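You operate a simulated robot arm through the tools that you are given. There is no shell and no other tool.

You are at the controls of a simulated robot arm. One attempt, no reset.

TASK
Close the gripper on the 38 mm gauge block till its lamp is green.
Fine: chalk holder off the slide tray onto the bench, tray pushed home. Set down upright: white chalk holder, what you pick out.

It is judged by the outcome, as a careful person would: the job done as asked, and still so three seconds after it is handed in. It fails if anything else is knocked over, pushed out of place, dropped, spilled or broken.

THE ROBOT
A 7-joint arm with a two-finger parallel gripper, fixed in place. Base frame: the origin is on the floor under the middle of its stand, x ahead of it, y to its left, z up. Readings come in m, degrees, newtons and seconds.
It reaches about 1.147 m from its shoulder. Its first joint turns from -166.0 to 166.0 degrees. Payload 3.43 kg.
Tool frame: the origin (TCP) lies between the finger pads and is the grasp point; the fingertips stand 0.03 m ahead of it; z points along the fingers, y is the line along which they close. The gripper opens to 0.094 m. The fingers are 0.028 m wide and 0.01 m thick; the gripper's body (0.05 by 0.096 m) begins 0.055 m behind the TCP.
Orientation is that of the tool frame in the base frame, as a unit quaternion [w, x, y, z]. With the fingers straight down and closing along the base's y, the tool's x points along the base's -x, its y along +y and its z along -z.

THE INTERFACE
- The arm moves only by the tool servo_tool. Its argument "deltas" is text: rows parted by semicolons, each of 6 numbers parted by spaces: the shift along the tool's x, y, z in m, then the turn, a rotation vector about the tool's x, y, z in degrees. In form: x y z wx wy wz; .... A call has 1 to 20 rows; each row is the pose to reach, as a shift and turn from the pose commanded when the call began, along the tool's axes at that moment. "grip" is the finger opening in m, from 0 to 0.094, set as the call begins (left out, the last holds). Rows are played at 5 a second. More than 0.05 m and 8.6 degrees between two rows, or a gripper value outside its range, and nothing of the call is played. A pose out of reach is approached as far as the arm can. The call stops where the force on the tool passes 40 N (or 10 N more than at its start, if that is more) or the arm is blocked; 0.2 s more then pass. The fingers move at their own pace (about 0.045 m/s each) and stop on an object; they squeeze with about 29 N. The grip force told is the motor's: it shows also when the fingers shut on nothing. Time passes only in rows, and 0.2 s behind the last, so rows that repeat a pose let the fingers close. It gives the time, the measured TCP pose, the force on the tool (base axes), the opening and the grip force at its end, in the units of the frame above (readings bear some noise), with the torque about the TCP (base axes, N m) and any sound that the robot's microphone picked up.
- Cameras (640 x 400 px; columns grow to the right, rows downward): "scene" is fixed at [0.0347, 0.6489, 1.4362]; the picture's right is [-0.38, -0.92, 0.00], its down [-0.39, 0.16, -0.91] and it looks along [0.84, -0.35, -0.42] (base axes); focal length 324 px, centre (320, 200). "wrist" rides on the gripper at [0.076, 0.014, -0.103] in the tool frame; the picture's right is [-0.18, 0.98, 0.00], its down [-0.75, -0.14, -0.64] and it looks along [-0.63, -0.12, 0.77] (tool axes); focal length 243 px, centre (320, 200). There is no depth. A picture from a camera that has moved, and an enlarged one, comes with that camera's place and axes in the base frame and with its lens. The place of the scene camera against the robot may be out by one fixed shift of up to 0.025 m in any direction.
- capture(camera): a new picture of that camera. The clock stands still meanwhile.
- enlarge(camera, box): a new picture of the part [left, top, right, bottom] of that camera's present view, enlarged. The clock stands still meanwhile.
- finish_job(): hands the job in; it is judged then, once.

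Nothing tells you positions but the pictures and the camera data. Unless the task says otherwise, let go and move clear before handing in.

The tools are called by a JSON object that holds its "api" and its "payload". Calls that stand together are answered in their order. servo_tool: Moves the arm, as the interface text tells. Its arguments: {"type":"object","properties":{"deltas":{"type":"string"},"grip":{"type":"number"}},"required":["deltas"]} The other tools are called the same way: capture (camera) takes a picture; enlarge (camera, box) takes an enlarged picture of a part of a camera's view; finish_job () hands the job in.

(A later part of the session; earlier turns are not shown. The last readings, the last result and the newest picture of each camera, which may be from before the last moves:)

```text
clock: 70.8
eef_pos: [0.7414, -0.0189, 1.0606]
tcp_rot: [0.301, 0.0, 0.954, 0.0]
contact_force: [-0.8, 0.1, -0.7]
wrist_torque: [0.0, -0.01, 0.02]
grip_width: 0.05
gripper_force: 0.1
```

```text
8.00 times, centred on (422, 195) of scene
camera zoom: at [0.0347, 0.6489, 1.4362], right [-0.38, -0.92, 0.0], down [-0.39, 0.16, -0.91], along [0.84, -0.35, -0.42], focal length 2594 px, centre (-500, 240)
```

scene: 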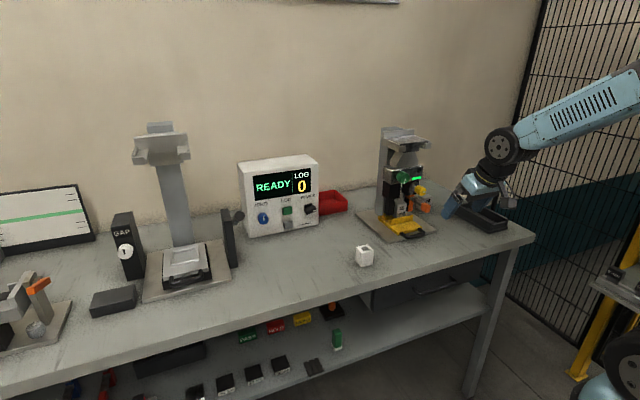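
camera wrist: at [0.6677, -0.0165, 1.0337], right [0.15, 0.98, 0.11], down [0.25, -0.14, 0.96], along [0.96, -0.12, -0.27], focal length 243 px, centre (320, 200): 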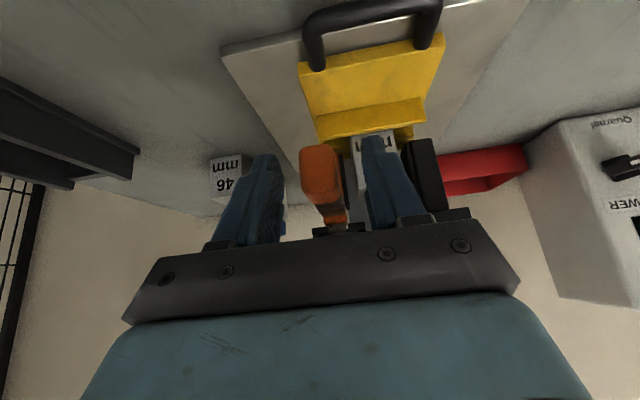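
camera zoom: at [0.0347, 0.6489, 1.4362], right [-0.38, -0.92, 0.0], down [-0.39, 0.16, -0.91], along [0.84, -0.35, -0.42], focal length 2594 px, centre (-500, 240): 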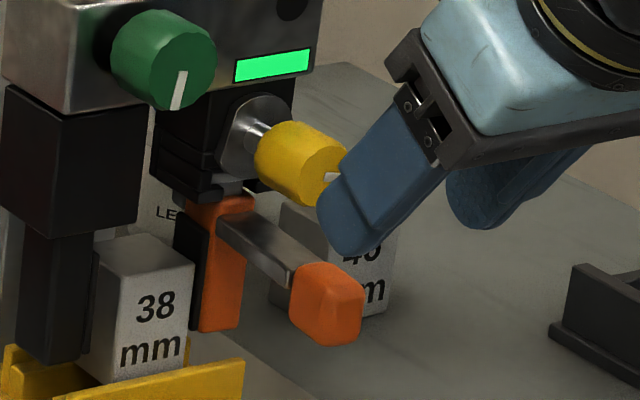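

The orange lever simply swings on the finger; lamp unchanged. Next I examine the green and yellow knobs from a straight-on view.

{"api": "servo_tool", "payload": {"deltas": "0.0191 0.016 -0.0256 0 -2.5 0; 0.0383 0.032 -0.0513 0 -5 0; 0.0574 0.048 -0.0769 0 -7.5 0; 0.0765 0.064 -0.1025 0 -10 0; 0.0765 0.064 -0.1025 0 -10 0", "grip": 0.094}}

{"api": "capture", "payload": {"camera": "wrist"}}

{"api": "enlarge", "payload": {"camera": "wrist", "box": [250, 110, 390, 230]}}

```text
clock: 72.0
eef_pos: [0.6176, 0.0432, 1.0987]
tcp_rot: [0.383, 0.0, 0.924, 0.0]
contact_force: [0.0, -0.2, 0.1]
wrist_torque: [-0.02, 0.01, 0.02]
grip_width: 0.0939
gripper_force: 0.1
```

```text
taken
camera wrist: at [0.4925, 0.0589, 1.1193], right [0.13, 0.98, 0.13], down [0.08, -0.14, 0.99], along [0.99, -0.12, -0.1], focal length 243 px, centre (320, 200)
```

wrist: 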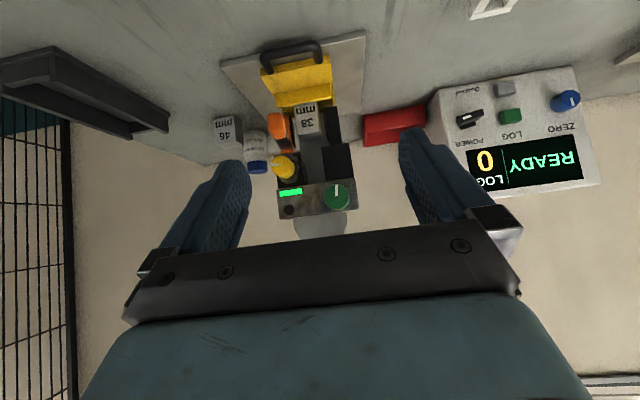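

```text
3.33 times, centred on (320, 170) of wrist
camera zoom: at [0.4925, 0.0589, 1.1193], right [0.13, 0.98, 0.13], down [0.08, -0.14, 0.99], along [0.99, -0.12, -0.1], focal length 809 px, centre (320, 300)
```

zoom: 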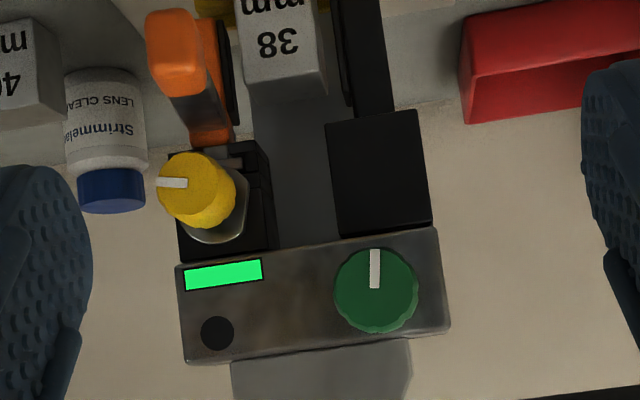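

The green knob's face is at about (0.827, 0.044, 1.0845). I'll turn my gripper to point horizontally at it, staying 7–8 cm short for now.

{"api": "servo_tool", "payload": {"deltas": "-0.0104 0.0001 0.0137 0 -7.5 0; -0.0208 0.0003 0.0275 0 -15 0; -0.0312 0.0004 0.0412 0 -22.5 0; -0.0416 0.0005 0.0549 0 -30 0; -0.052 0.0007 0.0687 0 -37.5 0; -0.0624 0.0008 0.0824 0 -45 0; -0.0624 0.0008 0.0824 0 -45 0"}}

{"api": "capture", "payload": {"camera": "wrist"}}

{"api": "enlarge", "payload": {"camera": "scene", "box": [370, 140, 490, 240]}}

```text
clock: 73.6
eef_pos: [0.7207, 0.048, 1.0894]
tcp_rot: [0.707, 0.0, 0.707, 0.0]
contact_force: [0.1, 0.7, 0.2]
wrist_torque: [-0.01, -0.02, -0.01]
grip_width: 0.0937
gripper_force: 0.1
```

```text
taken
camera wrist: at [0.6194, 0.0622, 1.0139], right [0.0, 0.98, 0.18], down [-0.64, -0.14, 0.75], along [0.77, -0.12, 0.63], focal length 243 px, centre (320, 200)
```

wrist: 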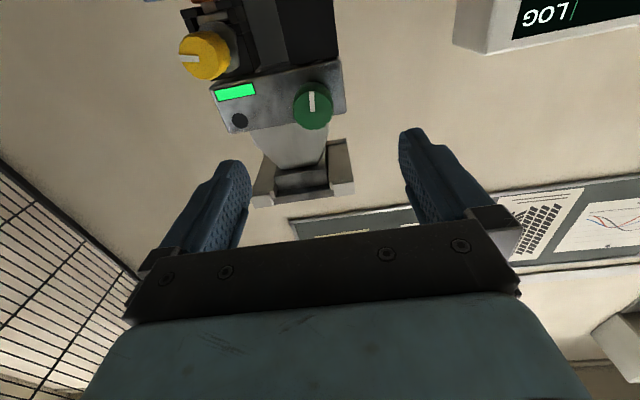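

```text
4.00 times, centred on (430, 190) of scene
camera zoom: at [0.0347, 0.6489, 1.4362], right [-0.38, -0.92, 0.0], down [-0.39, 0.16, -0.91], along [0.84, -0.35, -0.42], focal length 1297 px, centre (-120, 240)
```

zoom: 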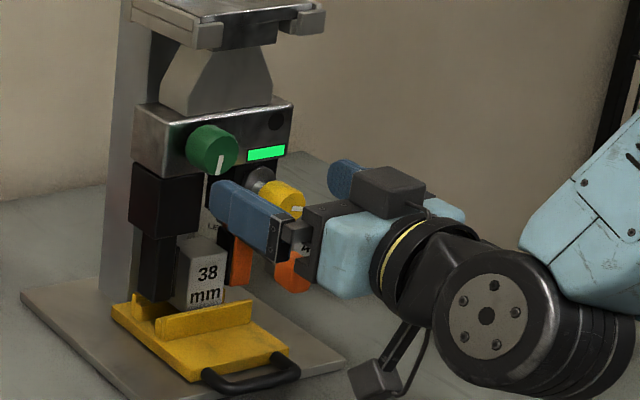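

The gripper now points straight at the fixture. I zoom from here to refine the green knob's axis.

{"api": "enlarge", "payload": {"camera": "wrist", "box": [170, 20, 370, 150]}}

{"api": "enlarge", "payload": {"camera": "wrist", "box": [280, 70, 350, 140]}}

```text
3.08 times, centred on (270, 85) of wrist
camera zoom: at [0.6194, 0.0622, 1.0139], right [0.0, 0.98, 0.18], down [-0.64, -0.14, 0.75], along [0.77, -0.12, 0.63], focal length 746 px, centre (474, 554)
```

zoom: 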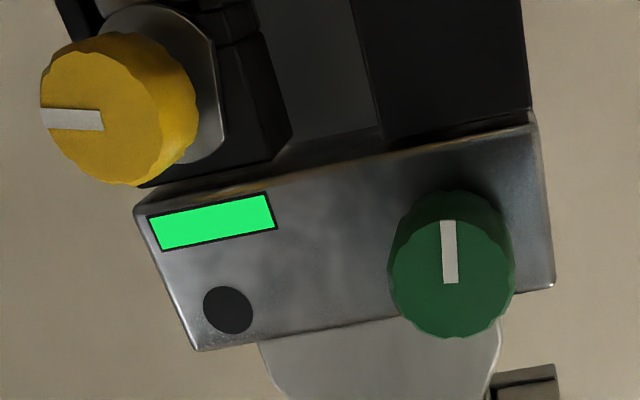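

```text
5.71 times, centred on (315, 105) of wrist
camera zoom: at [0.6194, 0.0622, 1.0139], right [0.0, 0.98, 0.18], down [-0.64, -0.14, 0.75], along [0.77, -0.12, 0.63], focal length 1386 px, centre (349, 743)
```

zoom: 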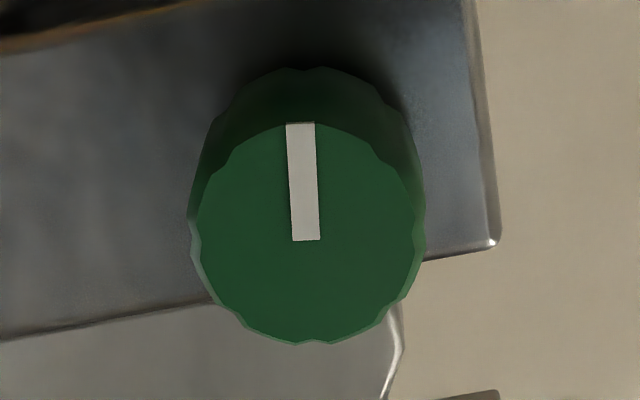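

The green knob's axis is at y≈0.0437, z≈1.085 with its face at x≈0.822. I advance with fingers open 64 mm around it.

{"api": "servo_tool", "payload": {"deltas": "0.0022 -0.0022 0.022 0 0 0; 0.0044 -0.0043 0.044 0 0 0; 0.0044 -0.0043 0.066 0 0 0; 0.0044 -0.0043 0.085 0 0 0; 0.0044 -0.0043 0.085 0 0 0", "grip": 0.064}}

{"api": "capture", "payload": {"camera": "wrist"}}

{"api": "enlarge", "payload": {"camera": "scene", "box": [370, 140, 470, 220]}}

```text
clock: 74.8
eef_pos: [0.8072, 0.0439, 1.0842]
tcp_rot: [0.708, 0.0, 0.706, 0.001]
contact_force: [-0.3, -0.1, -1.3]
wrist_torque: [-0.03, 0.0, -0.02]
grip_width: 0.0639
gripper_force: 0.2
```

```text
taken
camera wrist: at [0.7049, 0.0581, 1.0088], right [0.0, 0.98, 0.18], down [-0.64, -0.14, 0.75], along [0.77, -0.12, 0.63], focal length 243 px, centre (320, 200)
```

wrist: 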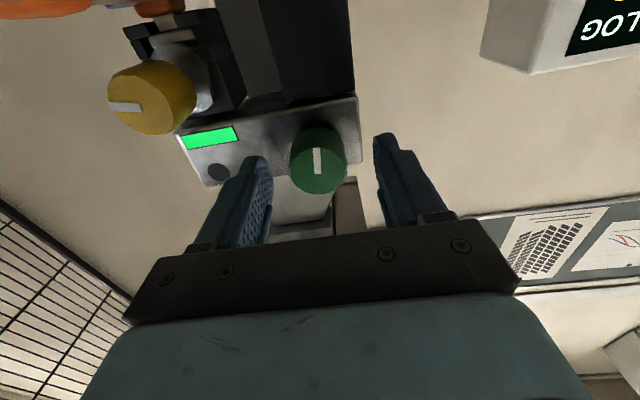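

```text
5.00 times, centred on (420, 180) of scene
camera zoom: at [0.0347, 0.6489, 1.4362], right [-0.38, -0.92, 0.0], down [-0.39, 0.16, -0.91], along [0.84, -0.35, -0.42], focal length 1622 px, centre (-180, 300)
```

zoom: 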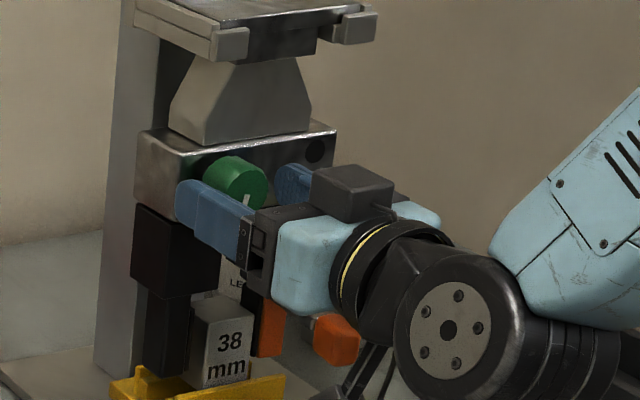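

The knob is centred between my fingers. I close on it and turn a small test angle clockwise (15°).

{"api": "servo_tool", "payload": {"deltas": "0 0 0 0 0 0; 0 0 0 0 0 0; 0 0 0 0 0 0; 0 0 0 0 0 0", "grip": 0.0}}

{"api": "servo_tool", "payload": {"deltas": "0 0 0 0 0 5; 0 0 0 0 0 10; 0 0 0 0 0 15; 0 0 0 0 0 15"}}

{"api": "capture", "payload": {"camera": "wrist"}}

{"api": "enlarge", "payload": {"camera": "scene", "box": [370, 140, 470, 240]}}

```text
clock: 75.8
eef_pos: [0.8064, 0.043, 1.0845]
tcp_rot: [0.707, 0.001, 0.707, -0.001]
contact_force: [0.7, -10.8, 0.0]
wrist_torque: [-0.01, 0.0, -0.51]
grip_width: 0.0339
gripper_force: 29.2
```

```text
clock: 76.8
eef_pos: [0.8061, 0.0422, 1.0849]
tcp_rot: [0.702, 0.092, 0.7, 0.093]
contact_force: [11.3, -11.0, 13.5]
wrist_torque: [-0.07, -0.51, -0.34]
grip_width: 0.0339
gripper_force: 29.1
```

```text
taken
camera wrist: at [0.7041, 0.0767, 1.0144], right [0.0, 0.9, 0.43], down [-0.64, -0.33, 0.69], along [0.77, -0.28, 0.58], focal length 243 px, centre (320, 200)
```

wrist: 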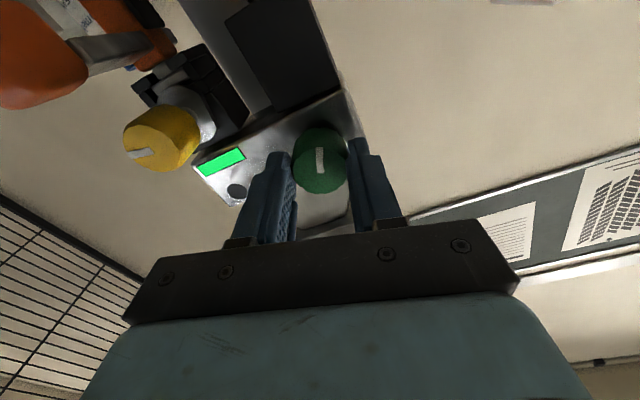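

```text
4.00 times, centred on (420, 190) of scene
camera zoom: at [0.0347, 0.6489, 1.4362], right [-0.38, -0.92, 0.0], down [-0.39, 0.16, -0.91], along [0.84, -0.35, -0.42], focal length 1297 px, centre (-80, 240)
```

zoom: 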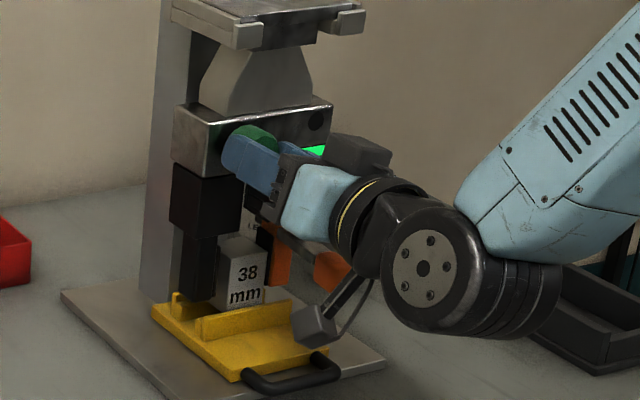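

The knob turns with my hand without strain. I compare the jaw gap at high zoom.

{"api": "enlarge", "payload": {"camera": "scene", "box": [385, 180, 435, 230]}}

{"api": "enlarge", "payload": {"camera": "scene", "box": [405, 165, 435, 185]}}

```text
8.00 times, centred on (410, 205) of scene
camera zoom: at [0.0347, 0.6489, 1.4362], right [-0.38, -0.92, 0.0], down [-0.39, 0.16, -0.91], along [0.84, -0.35, -0.42], focal length 2594 px, centre (-400, 160)
```

zoom: 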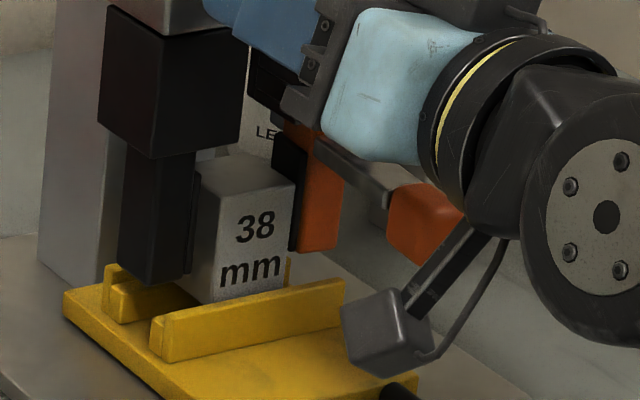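

```text
16.00 times, centred on (420, 175) of scene
camera zoom: at [0.0347, 0.6489, 1.4362], right [-0.38, -0.92, 0.0], down [-0.39, 0.16, -0.91], along [0.84, -0.35, -0.42], focal length 5189 px, centre (-1280, 600)
```

zoom: 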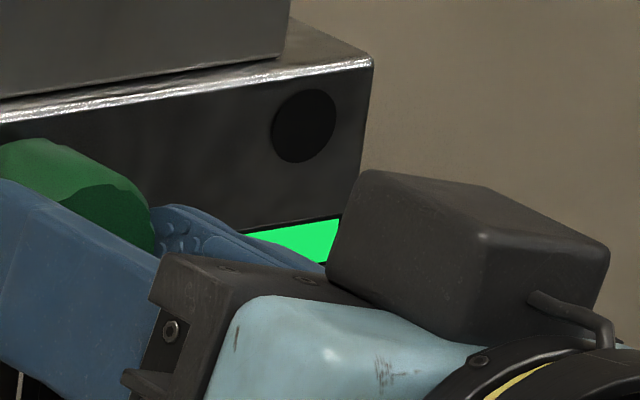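

No visible jaw or lamp change yet at 15°. I continue turning to about 60° and check again.

{"api": "servo_tool", "payload": {"deltas": "0 0 0 0 0 7; 0 0 0 0 0 14; 0 0 0 0 0 21; 0 0 0 0 0 28; 0 0 0 0 0 35; 0 0 0 0 0 42; 0 0 0 0 0 45; 0 0 0 0 0 45"}}

{"api": "capture", "payload": {"camera": "wrist"}}

{"api": "enlarge", "payload": {"camera": "scene", "box": [385, 180, 435, 230]}}

{"api": "enlarge", "payload": {"camera": "scene", "box": [390, 150, 450, 200]}}

```text
clock: 78.6
eef_pos: [0.8055, 0.0442, 1.0824]
tcp_rot: [0.612, 0.352, 0.613, 0.354]
contact_force: [7.6, 12.7, 23.3]
wrist_torque: [-0.09, -0.3, 0.79]
grip_width: 0.0342
gripper_force: 28.6
```

```text
taken
camera wrist: at [0.7032, 0.1181, 1.0581], right [0.0, 0.33, 0.94], down [-0.64, -0.72, 0.25], along [0.77, -0.6, 0.21], focal length 243 px, centre (320, 200)
```

wrist: 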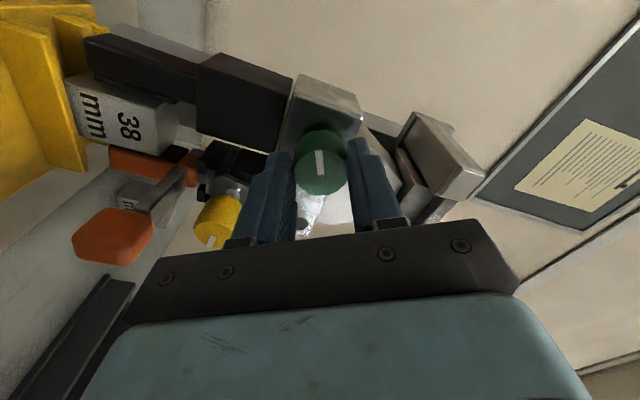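

```text
8.00 times, centred on (410, 205) of scene
camera zoom: at [0.0347, 0.6489, 1.4362], right [-0.38, -0.92, 0.0], down [-0.39, 0.16, -0.91], along [0.84, -0.35, -0.42], focal length 2594 px, centre (-400, 160)
```

zoom: 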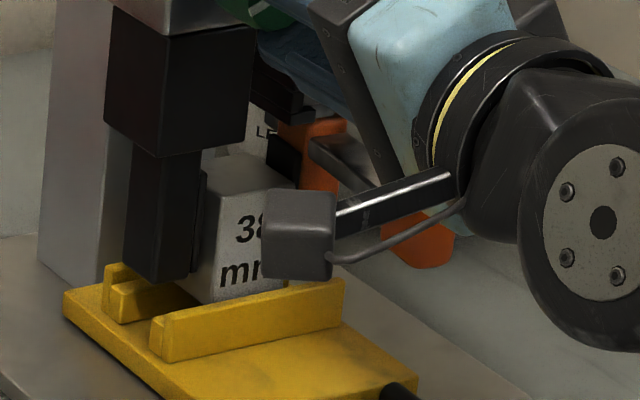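

```text
8.00 times, centred on (420, 175) of scene
camera zoom: at [0.0347, 0.6489, 1.4362], right [-0.38, -0.92, 0.0], down [-0.39, 0.16, -0.91], along [0.84, -0.35, -0.42], focal length 2594 px, centre (-480, 400)
```

zoom: 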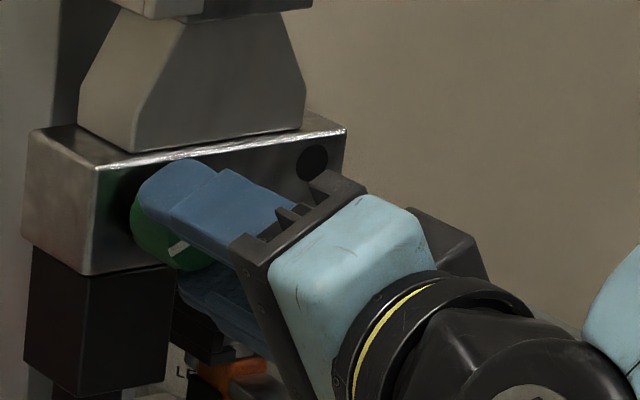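

Clockwise works: the left jaw housing moved ~3 mm toward the block. I keep turning (with a small re-centring shift) and watch the lamp.

{"api": "servo_tool", "payload": {"deltas": "-0.0005 0.0004 0 0 0 5; -0.001 0.0008 0 0 0 10; -0.0015 0.0012 0 0 0 17; -0.0015 0.0012 0 0 0 24; -0.0015 0.0012 0 0 0 30; -0.0015 0.0012 0 0 0 30"}}

{"api": "capture", "payload": {"camera": "wrist"}}

{"api": "enlarge", "payload": {"camera": "scene", "box": [385, 150, 445, 230]}}

```text
clock: 80.0
eef_pos: [0.8063, 0.0445, 1.0843]
tcp_rot: [0.5, 0.499, 0.5, 0.501]
contact_force: [-13.2, 16.9, 20.1]
wrist_torque: [-0.16, -0.82, 0.81]
grip_width: 0.0336
gripper_force: 29.2
```

```text
taken
camera wrist: at [0.7036, 0.1204, 1.0998], right [0.0, -0.18, 0.98], down [-0.64, -0.75, -0.14], along [0.77, -0.63, -0.12], focal length 243 px, centre (320, 200)
```

wrist: 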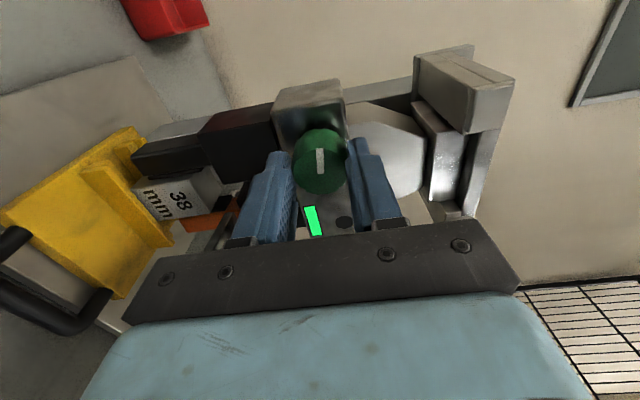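

```text
5.00 times, centred on (415, 190) of scene
camera zoom: at [0.0347, 0.6489, 1.4362], right [-0.38, -0.92, 0.0], down [-0.39, 0.16, -0.91], along [0.84, -0.35, -0.42], focal length 1622 px, centre (-155, 250)
```

zoom: 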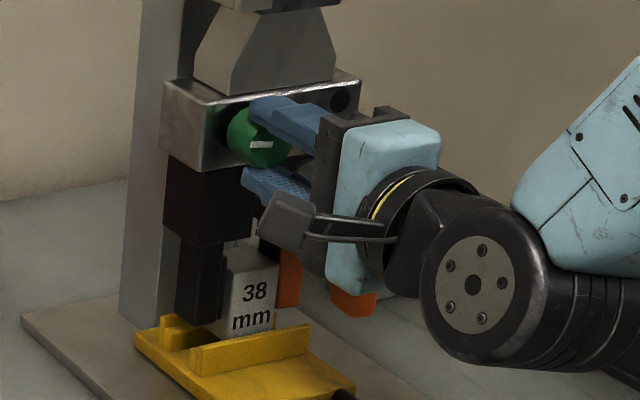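

At 90° the round lamp is still dark. I zoom on the jaws and lamp from the wrist camera's current side view.

{"api": "enlarge", "payload": {"camera": "wrist", "box": [120, 90, 290, 240]}}

{"api": "enlarge", "payload": {"camera": "wrist", "box": [270, 80, 410, 240]}}

{"api": "enlarge", "payload": {"camera": "scene", "box": [385, 180, 435, 230]}}

```text
2.67 times, centred on (205, 165) of wrist
camera zoom: at [0.7036, 0.1204, 1.0998], right [0.0, -0.18, 0.98], down [-0.64, -0.75, -0.14], along [0.77, -0.63, -0.12], focal length 647 px, centre (627, 293)
```

zoom: 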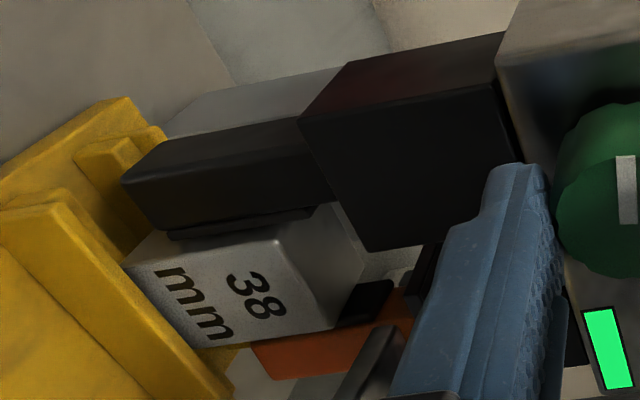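

```text
2.50 times, centred on (340, 160) of wrist
camera zoom: at [0.7036, 0.1204, 1.0998], right [0.0, -0.18, 0.98], down [-0.64, -0.75, -0.14], along [0.77, -0.63, -0.12], focal length 606 px, centre (270, 300)
```

zoom: 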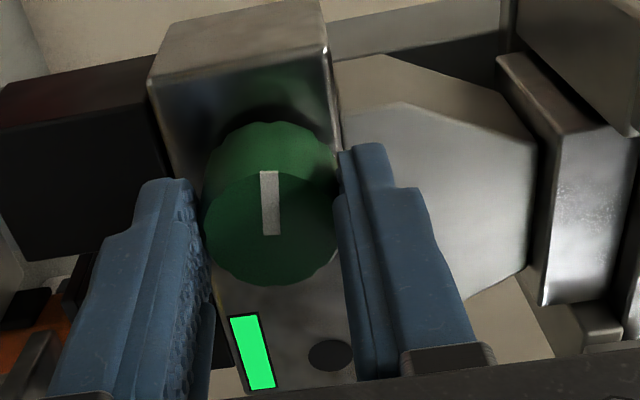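

```text
8.00 times, centred on (410, 205) of scene
camera zoom: at [0.0347, 0.6489, 1.4362], right [-0.38, -0.92, 0.0], down [-0.39, 0.16, -0.91], along [0.84, -0.35, -0.42], focal length 2594 px, centre (-400, 160)
```

zoom: 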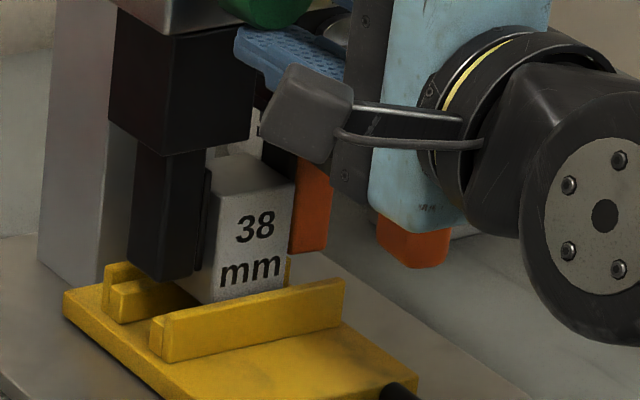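

Both jaws are closing symmetrically, about 5 mm each so far, and pads are near the block. I continue in 10° steps and watch the lamp.

{"api": "servo_tool", "payload": {"deltas": "0 0 0 0 0 5; 0 0 0 0 0 10; 0 0 0 0 0 10"}}

{"api": "enlarge", "payload": {"camera": "wrist", "box": [110, 80, 400, 240]}}

{"api": "enlarge", "payload": {"camera": "scene", "box": [385, 150, 445, 230]}}

```text
clock: 80.8
eef_pos: [0.8051, 0.0447, 1.0866]
tcp_rot: [0.454, 0.541, 0.455, 0.542]
contact_force: [-11.0, 15.6, 21.7]
wrist_torque: [-0.2, -0.65, 0.46]
grip_width: 0.0334
gripper_force: 29.4
```

```text
2.21 times, centred on (255, 160) of wrist
camera zoom: at [0.7037, 0.1167, 1.1129], right [0.0, -0.35, 0.94], down [-0.64, -0.72, -0.27], along [0.77, -0.6, -0.22], focal length 535 px, centre (463, 288)
```

zoom: 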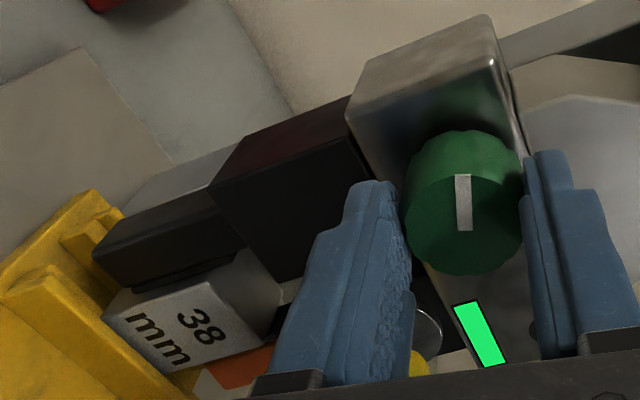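

```text
5.00 times, centred on (415, 190) of scene
camera zoom: at [0.0347, 0.6489, 1.4362], right [-0.38, -0.92, 0.0], down [-0.39, 0.16, -0.91], along [0.84, -0.35, -0.42], focal length 1622 px, centre (-155, 250)
```

zoom: 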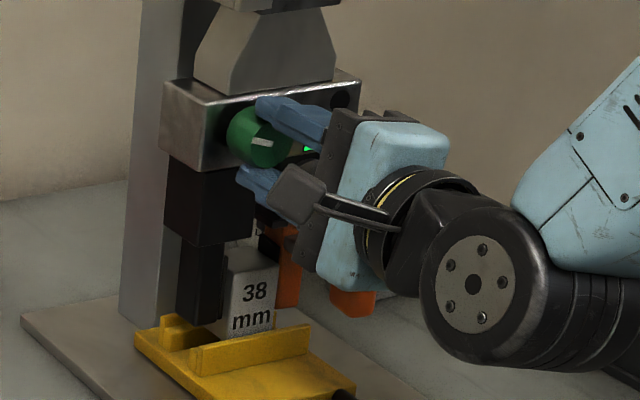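

Turning on with a tiny re-centring to reduce side force.

{"api": "servo_tool", "payload": {"deltas": "0.0006 0.0006 0 0 0 3; 0.0012 0.0013 0 0 0 6; 0.0012 0.0013 0 0 0 10; 0.0012 0.0013 0 0 0 10"}}

{"api": "enlarge", "payload": {"camera": "wrist", "box": [110, 80, 400, 240]}}

{"api": "enlarge", "payload": {"camera": "scene", "box": [385, 180, 435, 230]}}

```text
clock: 81.8
eef_pos: [0.8064, 0.044, 1.0856]
tcp_rot: [0.407, 0.579, 0.405, 0.578]
contact_force: [-15.3, 6.2, 11.7]
wrist_torque: [0.01, -0.61, 0.09]
grip_width: 0.0337
gripper_force: 28.9
```

```text
2.21 times, centred on (255, 160) of wrist
camera zoom: at [0.7043, 0.1108, 1.1258], right [0.0, -0.51, 0.86], down [-0.64, -0.66, -0.39], along [0.77, -0.55, -0.33], focal length 535 px, centre (463, 288)
```

zoom: 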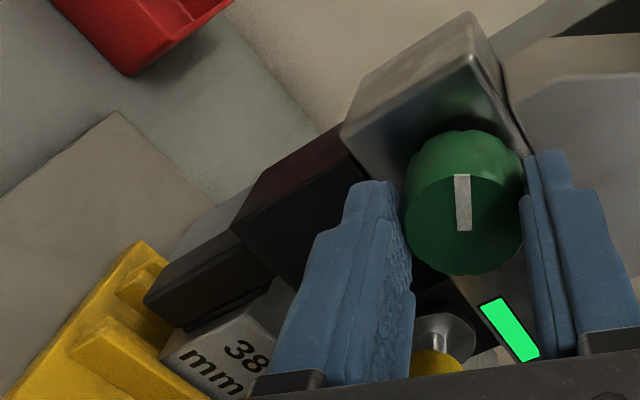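

```text
8.00 times, centred on (410, 205) of scene
camera zoom: at [0.0347, 0.6489, 1.4362], right [-0.38, -0.92, 0.0], down [-0.39, 0.16, -0.91], along [0.84, -0.35, -0.42], focal length 2594 px, centre (-400, 160)
```

zoom: 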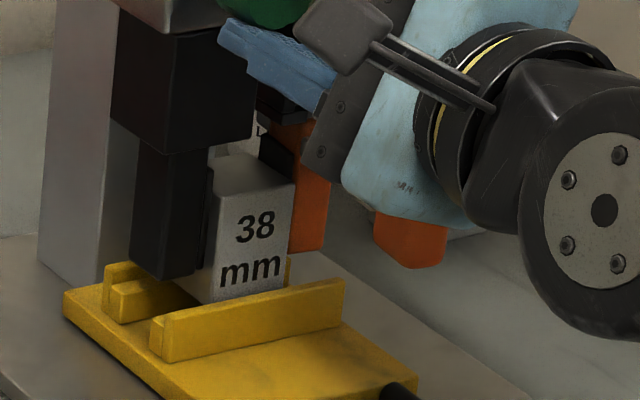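

Still no resistance and the block hasn't shifted. Continuing another 15°.

{"api": "servo_tool", "payload": {"deltas": "0 0 0 0 0 5; 0 0 0 0 0 10; 0 0 0 0 0 15; 0 0 0 0 0 15"}}

{"api": "enlarge", "payload": {"camera": "wrist", "box": [110, 80, 400, 240]}}

{"api": "enlarge", "payload": {"camera": "scene", "box": [385, 150, 445, 230]}}

```text
clock: 82.8
eef_pos: [0.8061, 0.0442, 1.0863]
tcp_rot: [0.328, 0.626, 0.327, 0.628]
contact_force: [-3.5, 7.1, 16.6]
wrist_torque: [-0.02, -0.42, 0.07]
grip_width: 0.0336
gripper_force: 29.3
```

```text
2.21 times, centred on (255, 160) of wrist
camera zoom: at [0.7038, 0.0978, 1.1418], right [0.0, -0.71, 0.7], down [-0.64, -0.54, -0.55], along [0.77, -0.45, -0.46], focal length 535 px, centre (463, 288)
```

zoom: 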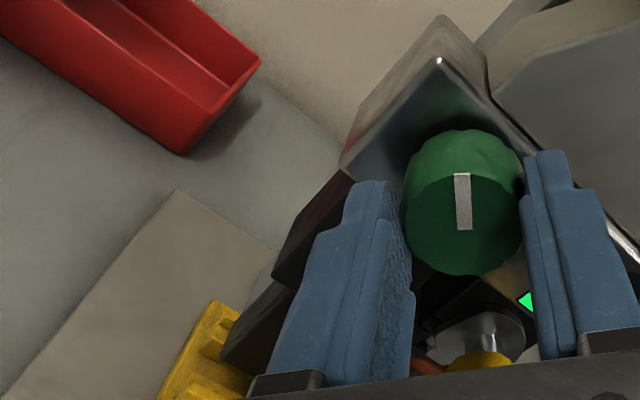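

```text
5.00 times, centred on (415, 190) of scene
camera zoom: at [0.0347, 0.6489, 1.4362], right [-0.38, -0.92, 0.0], down [-0.39, 0.16, -0.91], along [0.84, -0.35, -0.42], focal length 1622 px, centre (-155, 250)
```

zoom: 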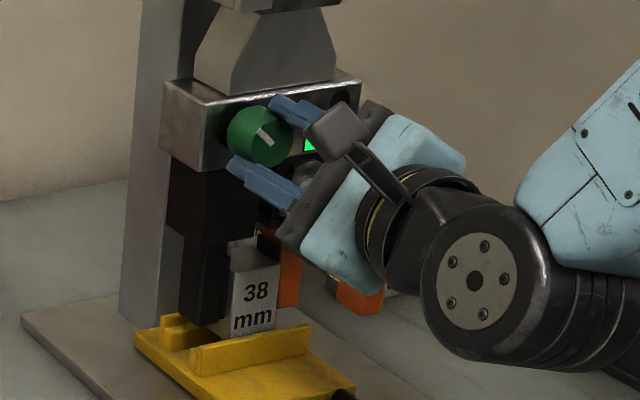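

I estimate the pads are about to touch. Checking the gap at high zoom before going further.

{"api": "enlarge", "payload": {"camera": "scene", "box": [395, 190, 425, 222]}}

{"api": "enlarge", "payload": {"camera": "scene", "box": [410, 160, 440, 185]}}

```text
12.50 times, centred on (410, 206) of scene
camera zoom: at [0.0347, 0.6489, 1.4362], right [-0.38, -0.92, 0.0], down [-0.39, 0.16, -0.91], along [0.84, -0.35, -0.42], focal length 4054 px, centre (-805, 125)
```

zoom: 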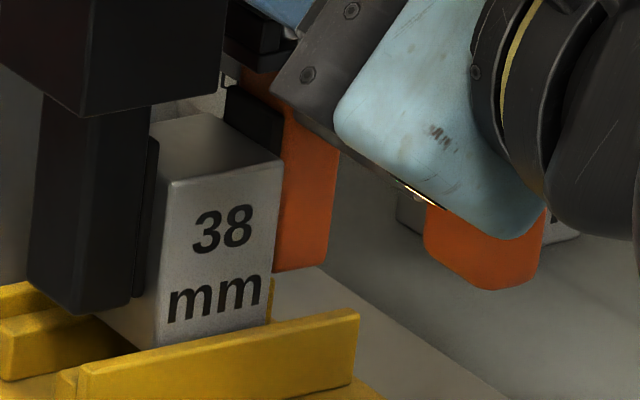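

```text
16.00 times, centred on (425, 172) of scene
camera zoom: at [0.0347, 0.6489, 1.4362], right [-0.38, -0.92, 0.0], down [-0.39, 0.16, -0.91], along [0.84, -0.35, -0.42], focal length 5189 px, centre (-1360, 640)
```

zoom: 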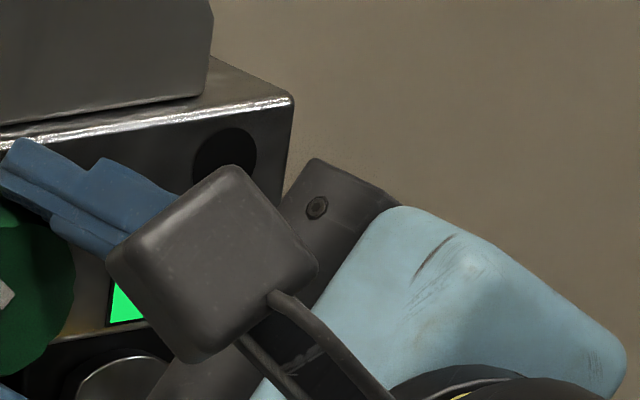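

Lamp dark, pads close to the block. Turning 6° more at a time.

{"api": "servo_tool", "payload": {"deltas": "0 0 0 0 0 3; 0 0 0 0 0 6; 0 0 0 0 0 8; 0 0 0 0 0 8"}}

{"api": "enlarge", "payload": {"camera": "scene", "box": [395, 190, 425, 222]}}

{"api": "enlarge", "payload": {"camera": "scene", "box": [410, 160, 440, 185]}}

```text
clock: 83.8
eef_pos: [0.8062, 0.0437, 1.0859]
tcp_rot: [0.282, 0.648, 0.282, 0.649]
contact_force: [7.1, 8.5, 21.2]
wrist_torque: [-0.14, -0.63, 0.33]
grip_width: 0.0339
gripper_force: 28.7
```

```text
12.50 times, centred on (410, 206) of scene
camera zoom: at [0.0347, 0.6489, 1.4362], right [-0.38, -0.92, 0.0], down [-0.39, 0.16, -0.91], along [0.84, -0.35, -0.42], focal length 4054 px, centre (-805, 125)
```

zoom: 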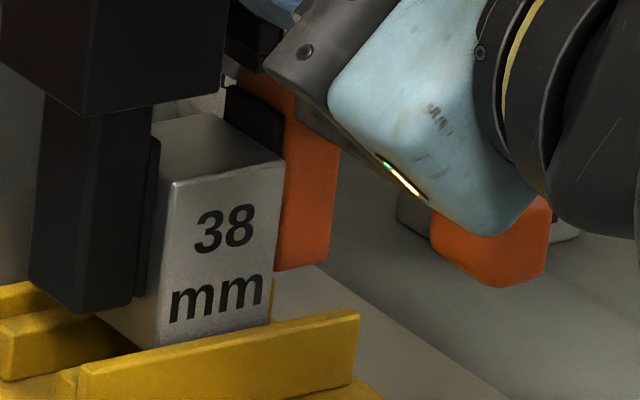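

```text
16.00 times, centred on (425, 172) of scene
camera zoom: at [0.0347, 0.6489, 1.4362], right [-0.38, -0.92, 0.0], down [-0.39, 0.16, -0.91], along [0.84, -0.35, -0.42], focal length 5189 px, centre (-1360, 640)
```

zoom: 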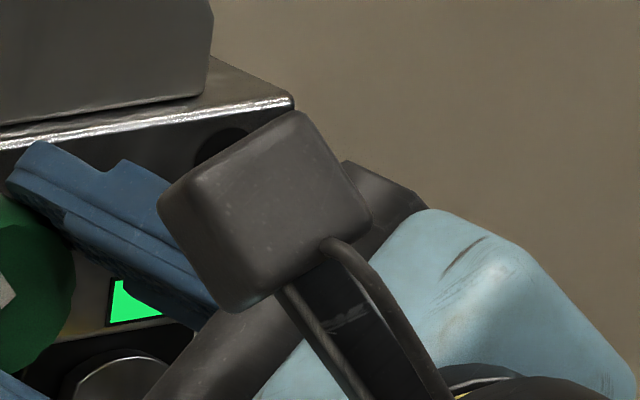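

The block has just begun to move ~0.5 mm, so the pads are touching it. I turn a few degrees more and watch block, orange finger and lamp.

{"api": "servo_tool", "payload": {"deltas": "0 0 0 0 0 3; 0 0 0 0 0 6; 0 0 0 0 0 8; 0 0 0 0 0 8"}}

{"api": "enlarge", "payload": {"camera": "scene", "box": [395, 190, 425, 222]}}

{"api": "capture", "payload": {"camera": "wrist"}}

```text
clock: 84.8
eef_pos: [0.8051, 0.0432, 1.0862]
tcp_rot: [0.237, 0.666, 0.235, 0.667]
contact_force: [-1.0, 0.8, 24.1]
wrist_torque: [-0.12, -0.67, 0.01]
grip_width: 0.0339
gripper_force: 28.9
```

```text
12.50 times, centred on (410, 206) of scene
camera zoom: at [0.0347, 0.6489, 1.4362], right [-0.38, -0.92, 0.0], down [-0.39, 0.16, -0.91], along [0.84, -0.35, -0.42], focal length 4054 px, centre (-805, 125)
```

zoom: 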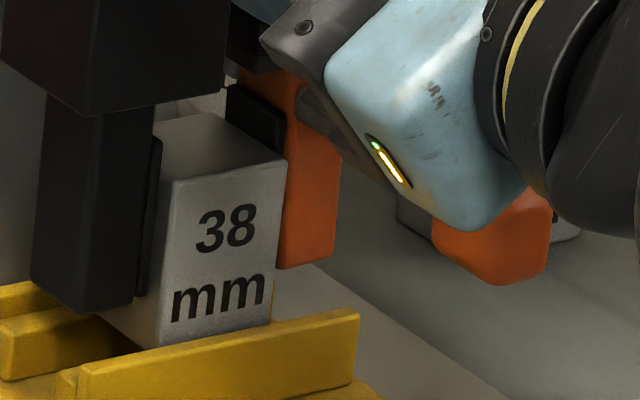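

```text
taken
camera wrist: at [0.7037, 0.08, 1.1547], right [0.0, -0.88, 0.48], down [-0.64, -0.36, -0.68], along [0.77, -0.31, -0.56], focal length 243 px, centre (320, 200)
```

wrist: 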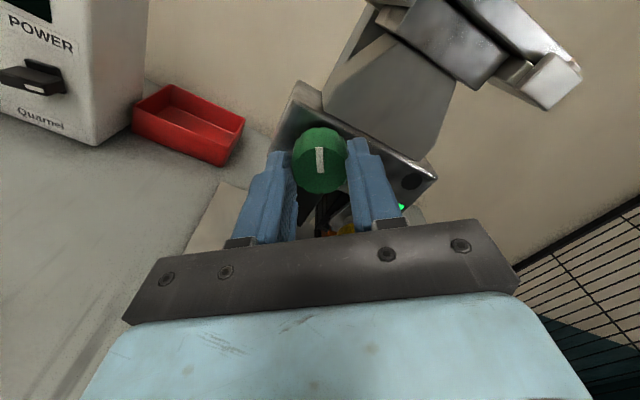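

The pads are in contact and the orange finger appears to swivel slightly as the block presses on it; round lamp still dark. I continue a few degrees more, checking the lamp from the wrist view.

{"api": "servo_tool", "payload": {"deltas": "0 0 0 0 0 3; 0 0 0 0 0 6; 0 0 0 0 0 6"}}

{"api": "enlarge", "payload": {"camera": "scene", "box": [395, 190, 425, 222]}}

{"api": "enlarge", "payload": {"camera": "wrist", "box": [280, 80, 460, 240]}}

```text
clock: 85.6
eef_pos: [0.8043, 0.0419, 1.086]
tcp_rot: [0.201, 0.678, 0.199, 0.678]
contact_force: [6.0, -4.8, 18.9]
wrist_torque: [-0.07, -0.31, -0.26]
grip_width: 0.0337
gripper_force: 29.0
```

```text
12.50 times, centred on (410, 206) of scene
camera zoom: at [0.0347, 0.6489, 1.4362], right [-0.38, -0.92, 0.0], down [-0.39, 0.16, -0.91], along [0.84, -0.35, -0.42], focal length 4054 px, centre (-805, 125)
```

zoom: 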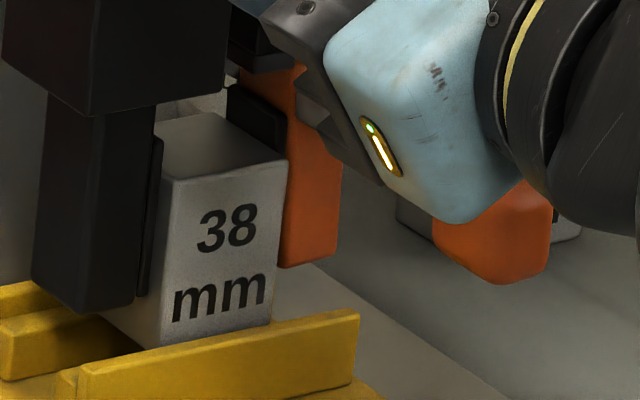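

```text
2.50 times, centred on (370, 160) of wrist
camera zoom: at [0.7037, 0.0725, 1.1584], right [0.0, -0.93, 0.38], down [-0.64, -0.29, -0.71], along [0.77, -0.24, -0.59], focal length 606 px, centre (195, 300)
```

zoom: 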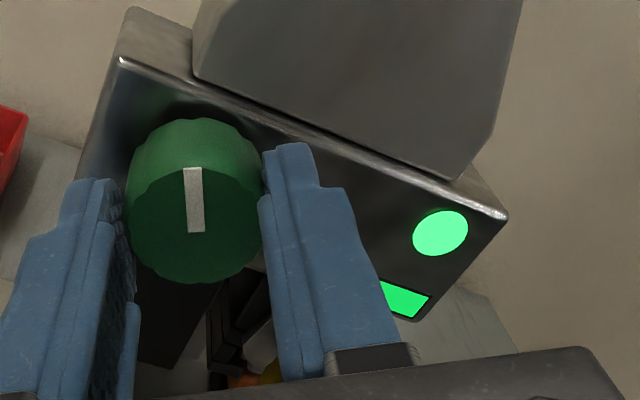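

The round lamp has just turned green. I stop turning, open my fingers a little to release the knob, and check that it stays green.

{"api": "servo_tool", "payload": {"deltas": "0 0 0 0 0 0; 0 0 0 0 0 0; 0 0 0 0 0 0", "grip": 0.05}}

{"api": "enlarge", "payload": {"camera": "wrist", "box": [280, 80, 460, 240]}}

{"api": "enlarge", "payload": {"camera": "scene", "box": [395, 190, 425, 222]}}

```text
clock: 86.4
eef_pos: [0.8057, 0.043, 1.0854]
tcp_rot: [0.202, 0.678, 0.2, 0.677]
contact_force: [-0.6, -1.0, 0.5]
wrist_torque: [0.02, 0.03, 0.0]
grip_width: 0.0501
gripper_force: 0.1
```

```text
2.50 times, centred on (370, 160) of wrist
camera zoom: at [0.7039, 0.0731, 1.1579], right [0.0, -0.92, 0.38], down [-0.64, -0.29, -0.71], along [0.77, -0.24, -0.59], focal length 606 px, centre (195, 300)
```

zoom: 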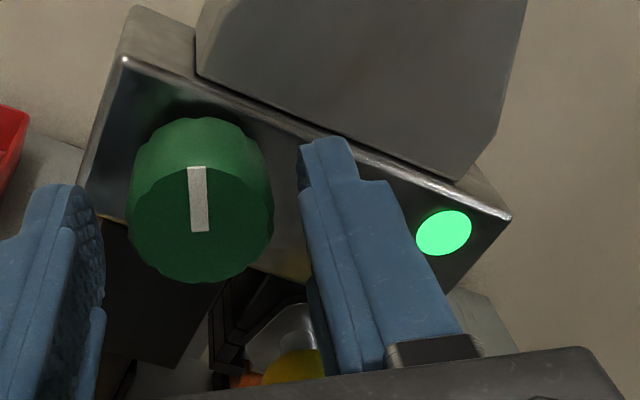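

```text
12.50 times, centred on (410, 206) of scene
camera zoom: at [0.0347, 0.6489, 1.4362], right [-0.38, -0.92, 0.0], down [-0.39, 0.16, -0.91], along [0.84, -0.35, -0.42], focal length 4054 px, centre (-805, 125)
```

zoom: 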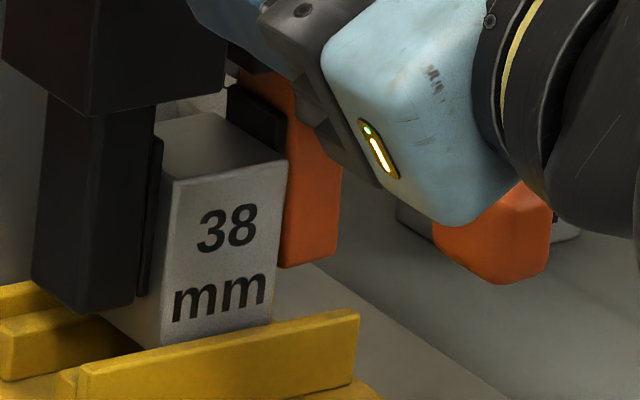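

The lamp stays green with the knob released. I retreat straight back and then inspect the whole fixture.

{"api": "servo_tool", "payload": {"deltas": "0 0 -0.025 0 0 0; 0 0 -0.05 0 0 0; 0 0 -0.08 0 0 0; 0 0 -0.11 0 0 0; 0 0 -0.11 0 0 0"}}

{"api": "capture", "payload": {"camera": "wrist"}}

{"api": "enlarge", "payload": {"camera": "scene", "box": [375, 150, 445, 240]}}

```text
clock: 87.6
eef_pos: [0.706, 0.045, 1.0897]
tcp_rot: [0.201, 0.679, 0.2, 0.678]
contact_force: [0.3, -0.2, 0.0]
wrist_torque: [-0.04, -0.03, -0.03]
grip_width: 0.0503
gripper_force: 0.0
out of reach, approached as far as the arm can: row 4, 5
```

```text
taken
camera wrist: at [0.6044, 0.0749, 1.1617], right [0.0, -0.92, 0.38], down [-0.64, -0.29, -0.71], along [0.77, -0.24, -0.59], focal length 243 px, centre (320, 200)
```

wrist: 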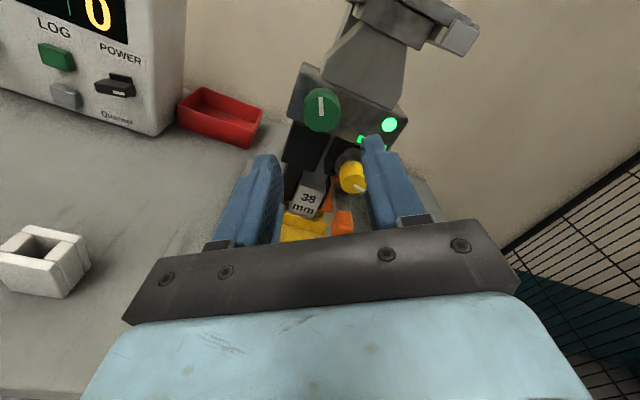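

```text
4.44 times, centred on (410, 195) of scene
camera zoom: at [0.0347, 0.6489, 1.4362], right [-0.38, -0.92, 0.0], down [-0.39, 0.16, -0.91], along [0.84, -0.35, -0.42], focal length 1441 px, centre (-80, 222)
```

zoom: 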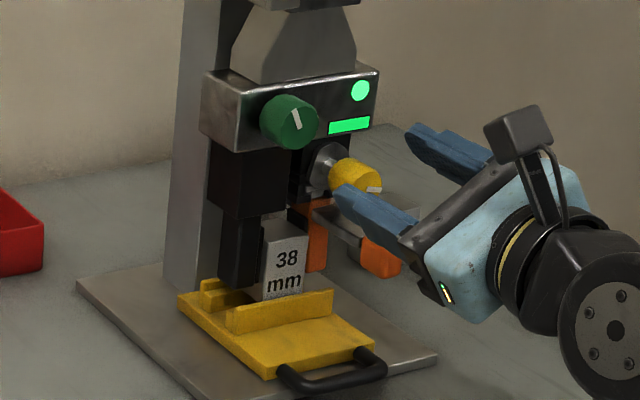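

Lamp green, strip green, block held between the jaws. I zoom in on the jaws and lever.

{"api": "enlarge", "payload": {"camera": "wrist", "box": [270, 60, 430, 240]}}

{"api": "enlarge", "payload": {"camera": "wrist", "box": [285, 150, 365, 240]}}

{"api": "enlarge", "payload": {"camera": "scene", "box": [395, 185, 435, 225]}}

```text
2.22 times, centred on (350, 150) of wrist
camera zoom: at [0.6044, 0.0749, 1.1617], right [0.0, -0.92, 0.38], down [-0.64, -0.29, -0.71], along [0.77, -0.24, -0.59], focal length 539 px, centre (253, 311)
```

zoom: 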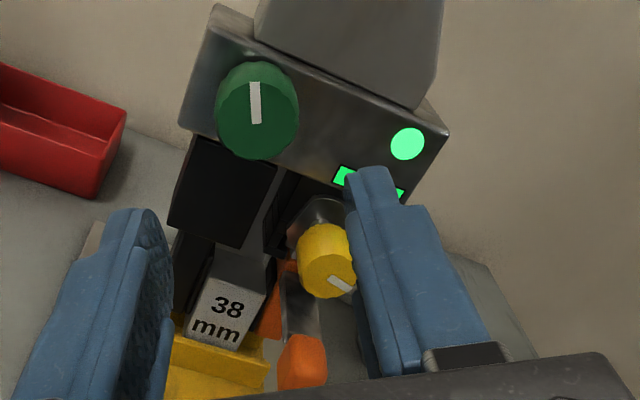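

```text
4.44 times, centred on (325, 195) of wrist
camera zoom: at [0.6044, 0.0749, 1.1617], right [0.0, -0.92, 0.38], down [-0.64, -0.29, -0.71], along [0.77, -0.24, -0.59], focal length 1078 px, centre (298, 222)
```

zoom: 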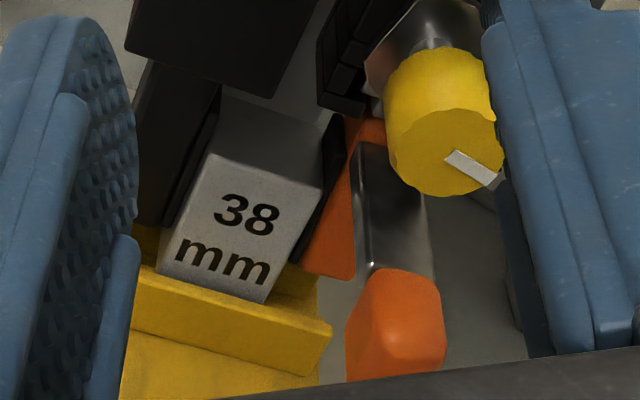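

```text
10.00 times, centred on (415, 205) of scene
camera zoom: at [0.0347, 0.6489, 1.4362], right [-0.38, -0.92, 0.0], down [-0.39, 0.16, -0.91], along [0.84, -0.35, -0.42], focal length 3243 px, centre (-630, 150)
```

zoom: 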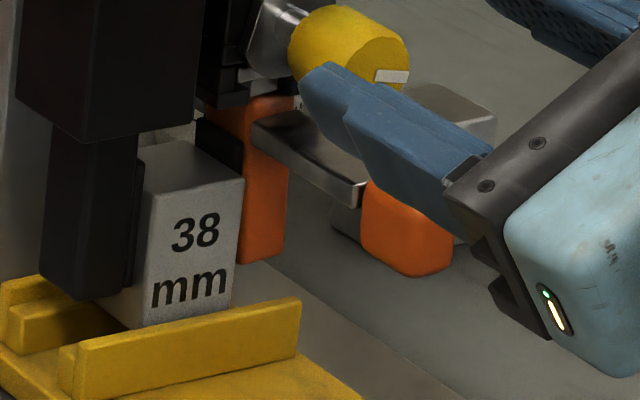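

The pads sit flush on the block and the lamp is green. I'll unwind my wrist away from the fixture, which also lets several seconds pass, then recheck the lamp.

{"api": "servo_tool", "payload": {"deltas": "0 0 0 0 0 -8; 0 0 0 0 0 -16; 0 0 0 0 0 -24; 0 0 0 0 0 -32; 0 0 0 0 0 -40; 0 0 0 0 0 -48; 0 0 0 0 0 -56; 0 0 0 0 0 -64; 0 0 0 0 0 -72; 0 0 0 0 0 -80; 0 0 0 0 0 -88; 0 0 0 0 0 -96; 0 0 0 0 0 -104; 0 0 0 0 0 -112; 0 0 0 0 0 -120; 0 0 0 0 0 -128; 0 0 0 0 0 -136; 0 0 0 0 0 -144; 0 0 0 0 0 -147"}}

{"api": "capture", "payload": {"camera": "wrist"}}

{"api": "capture", "payload": {"camera": "scene"}}

```text
clock: 91.6
eef_pos: [0.7069, 0.0445, 1.088]
tcp_rot: [0.707, 0.0, 0.707, -0.001]
contact_force: [-0.4, -0.5, 0.2]
wrist_torque: [0.01, 0.04, 0.0]
grip_width: 0.0499
gripper_force: 0.1
```

```text
taken
camera wrist: at [0.6056, 0.0589, 1.0125], right [0.0, 0.98, 0.18], down [-0.64, -0.14, 0.75], along [0.77, -0.12, 0.63], focal length 243 px, centre (320, 200)
```

wrist: 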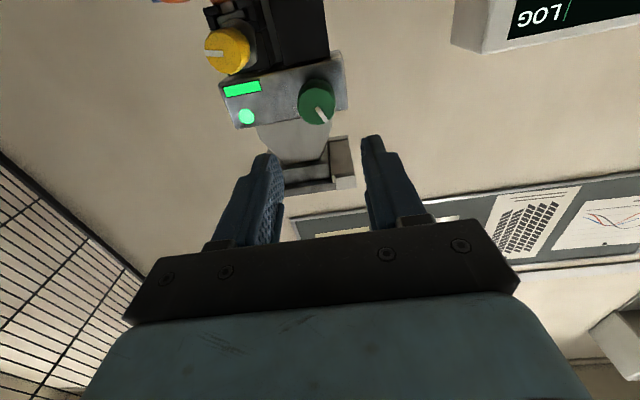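

```text
taken
```

scene: 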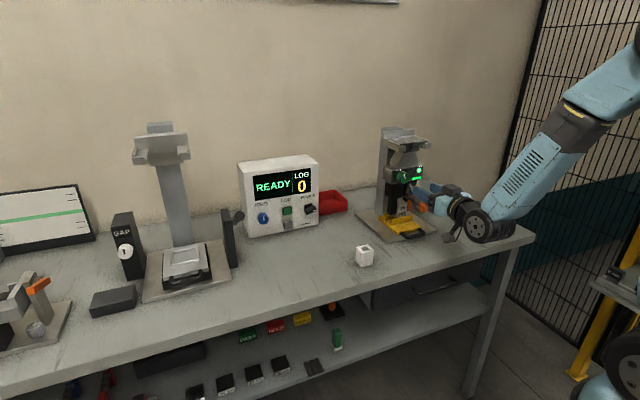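

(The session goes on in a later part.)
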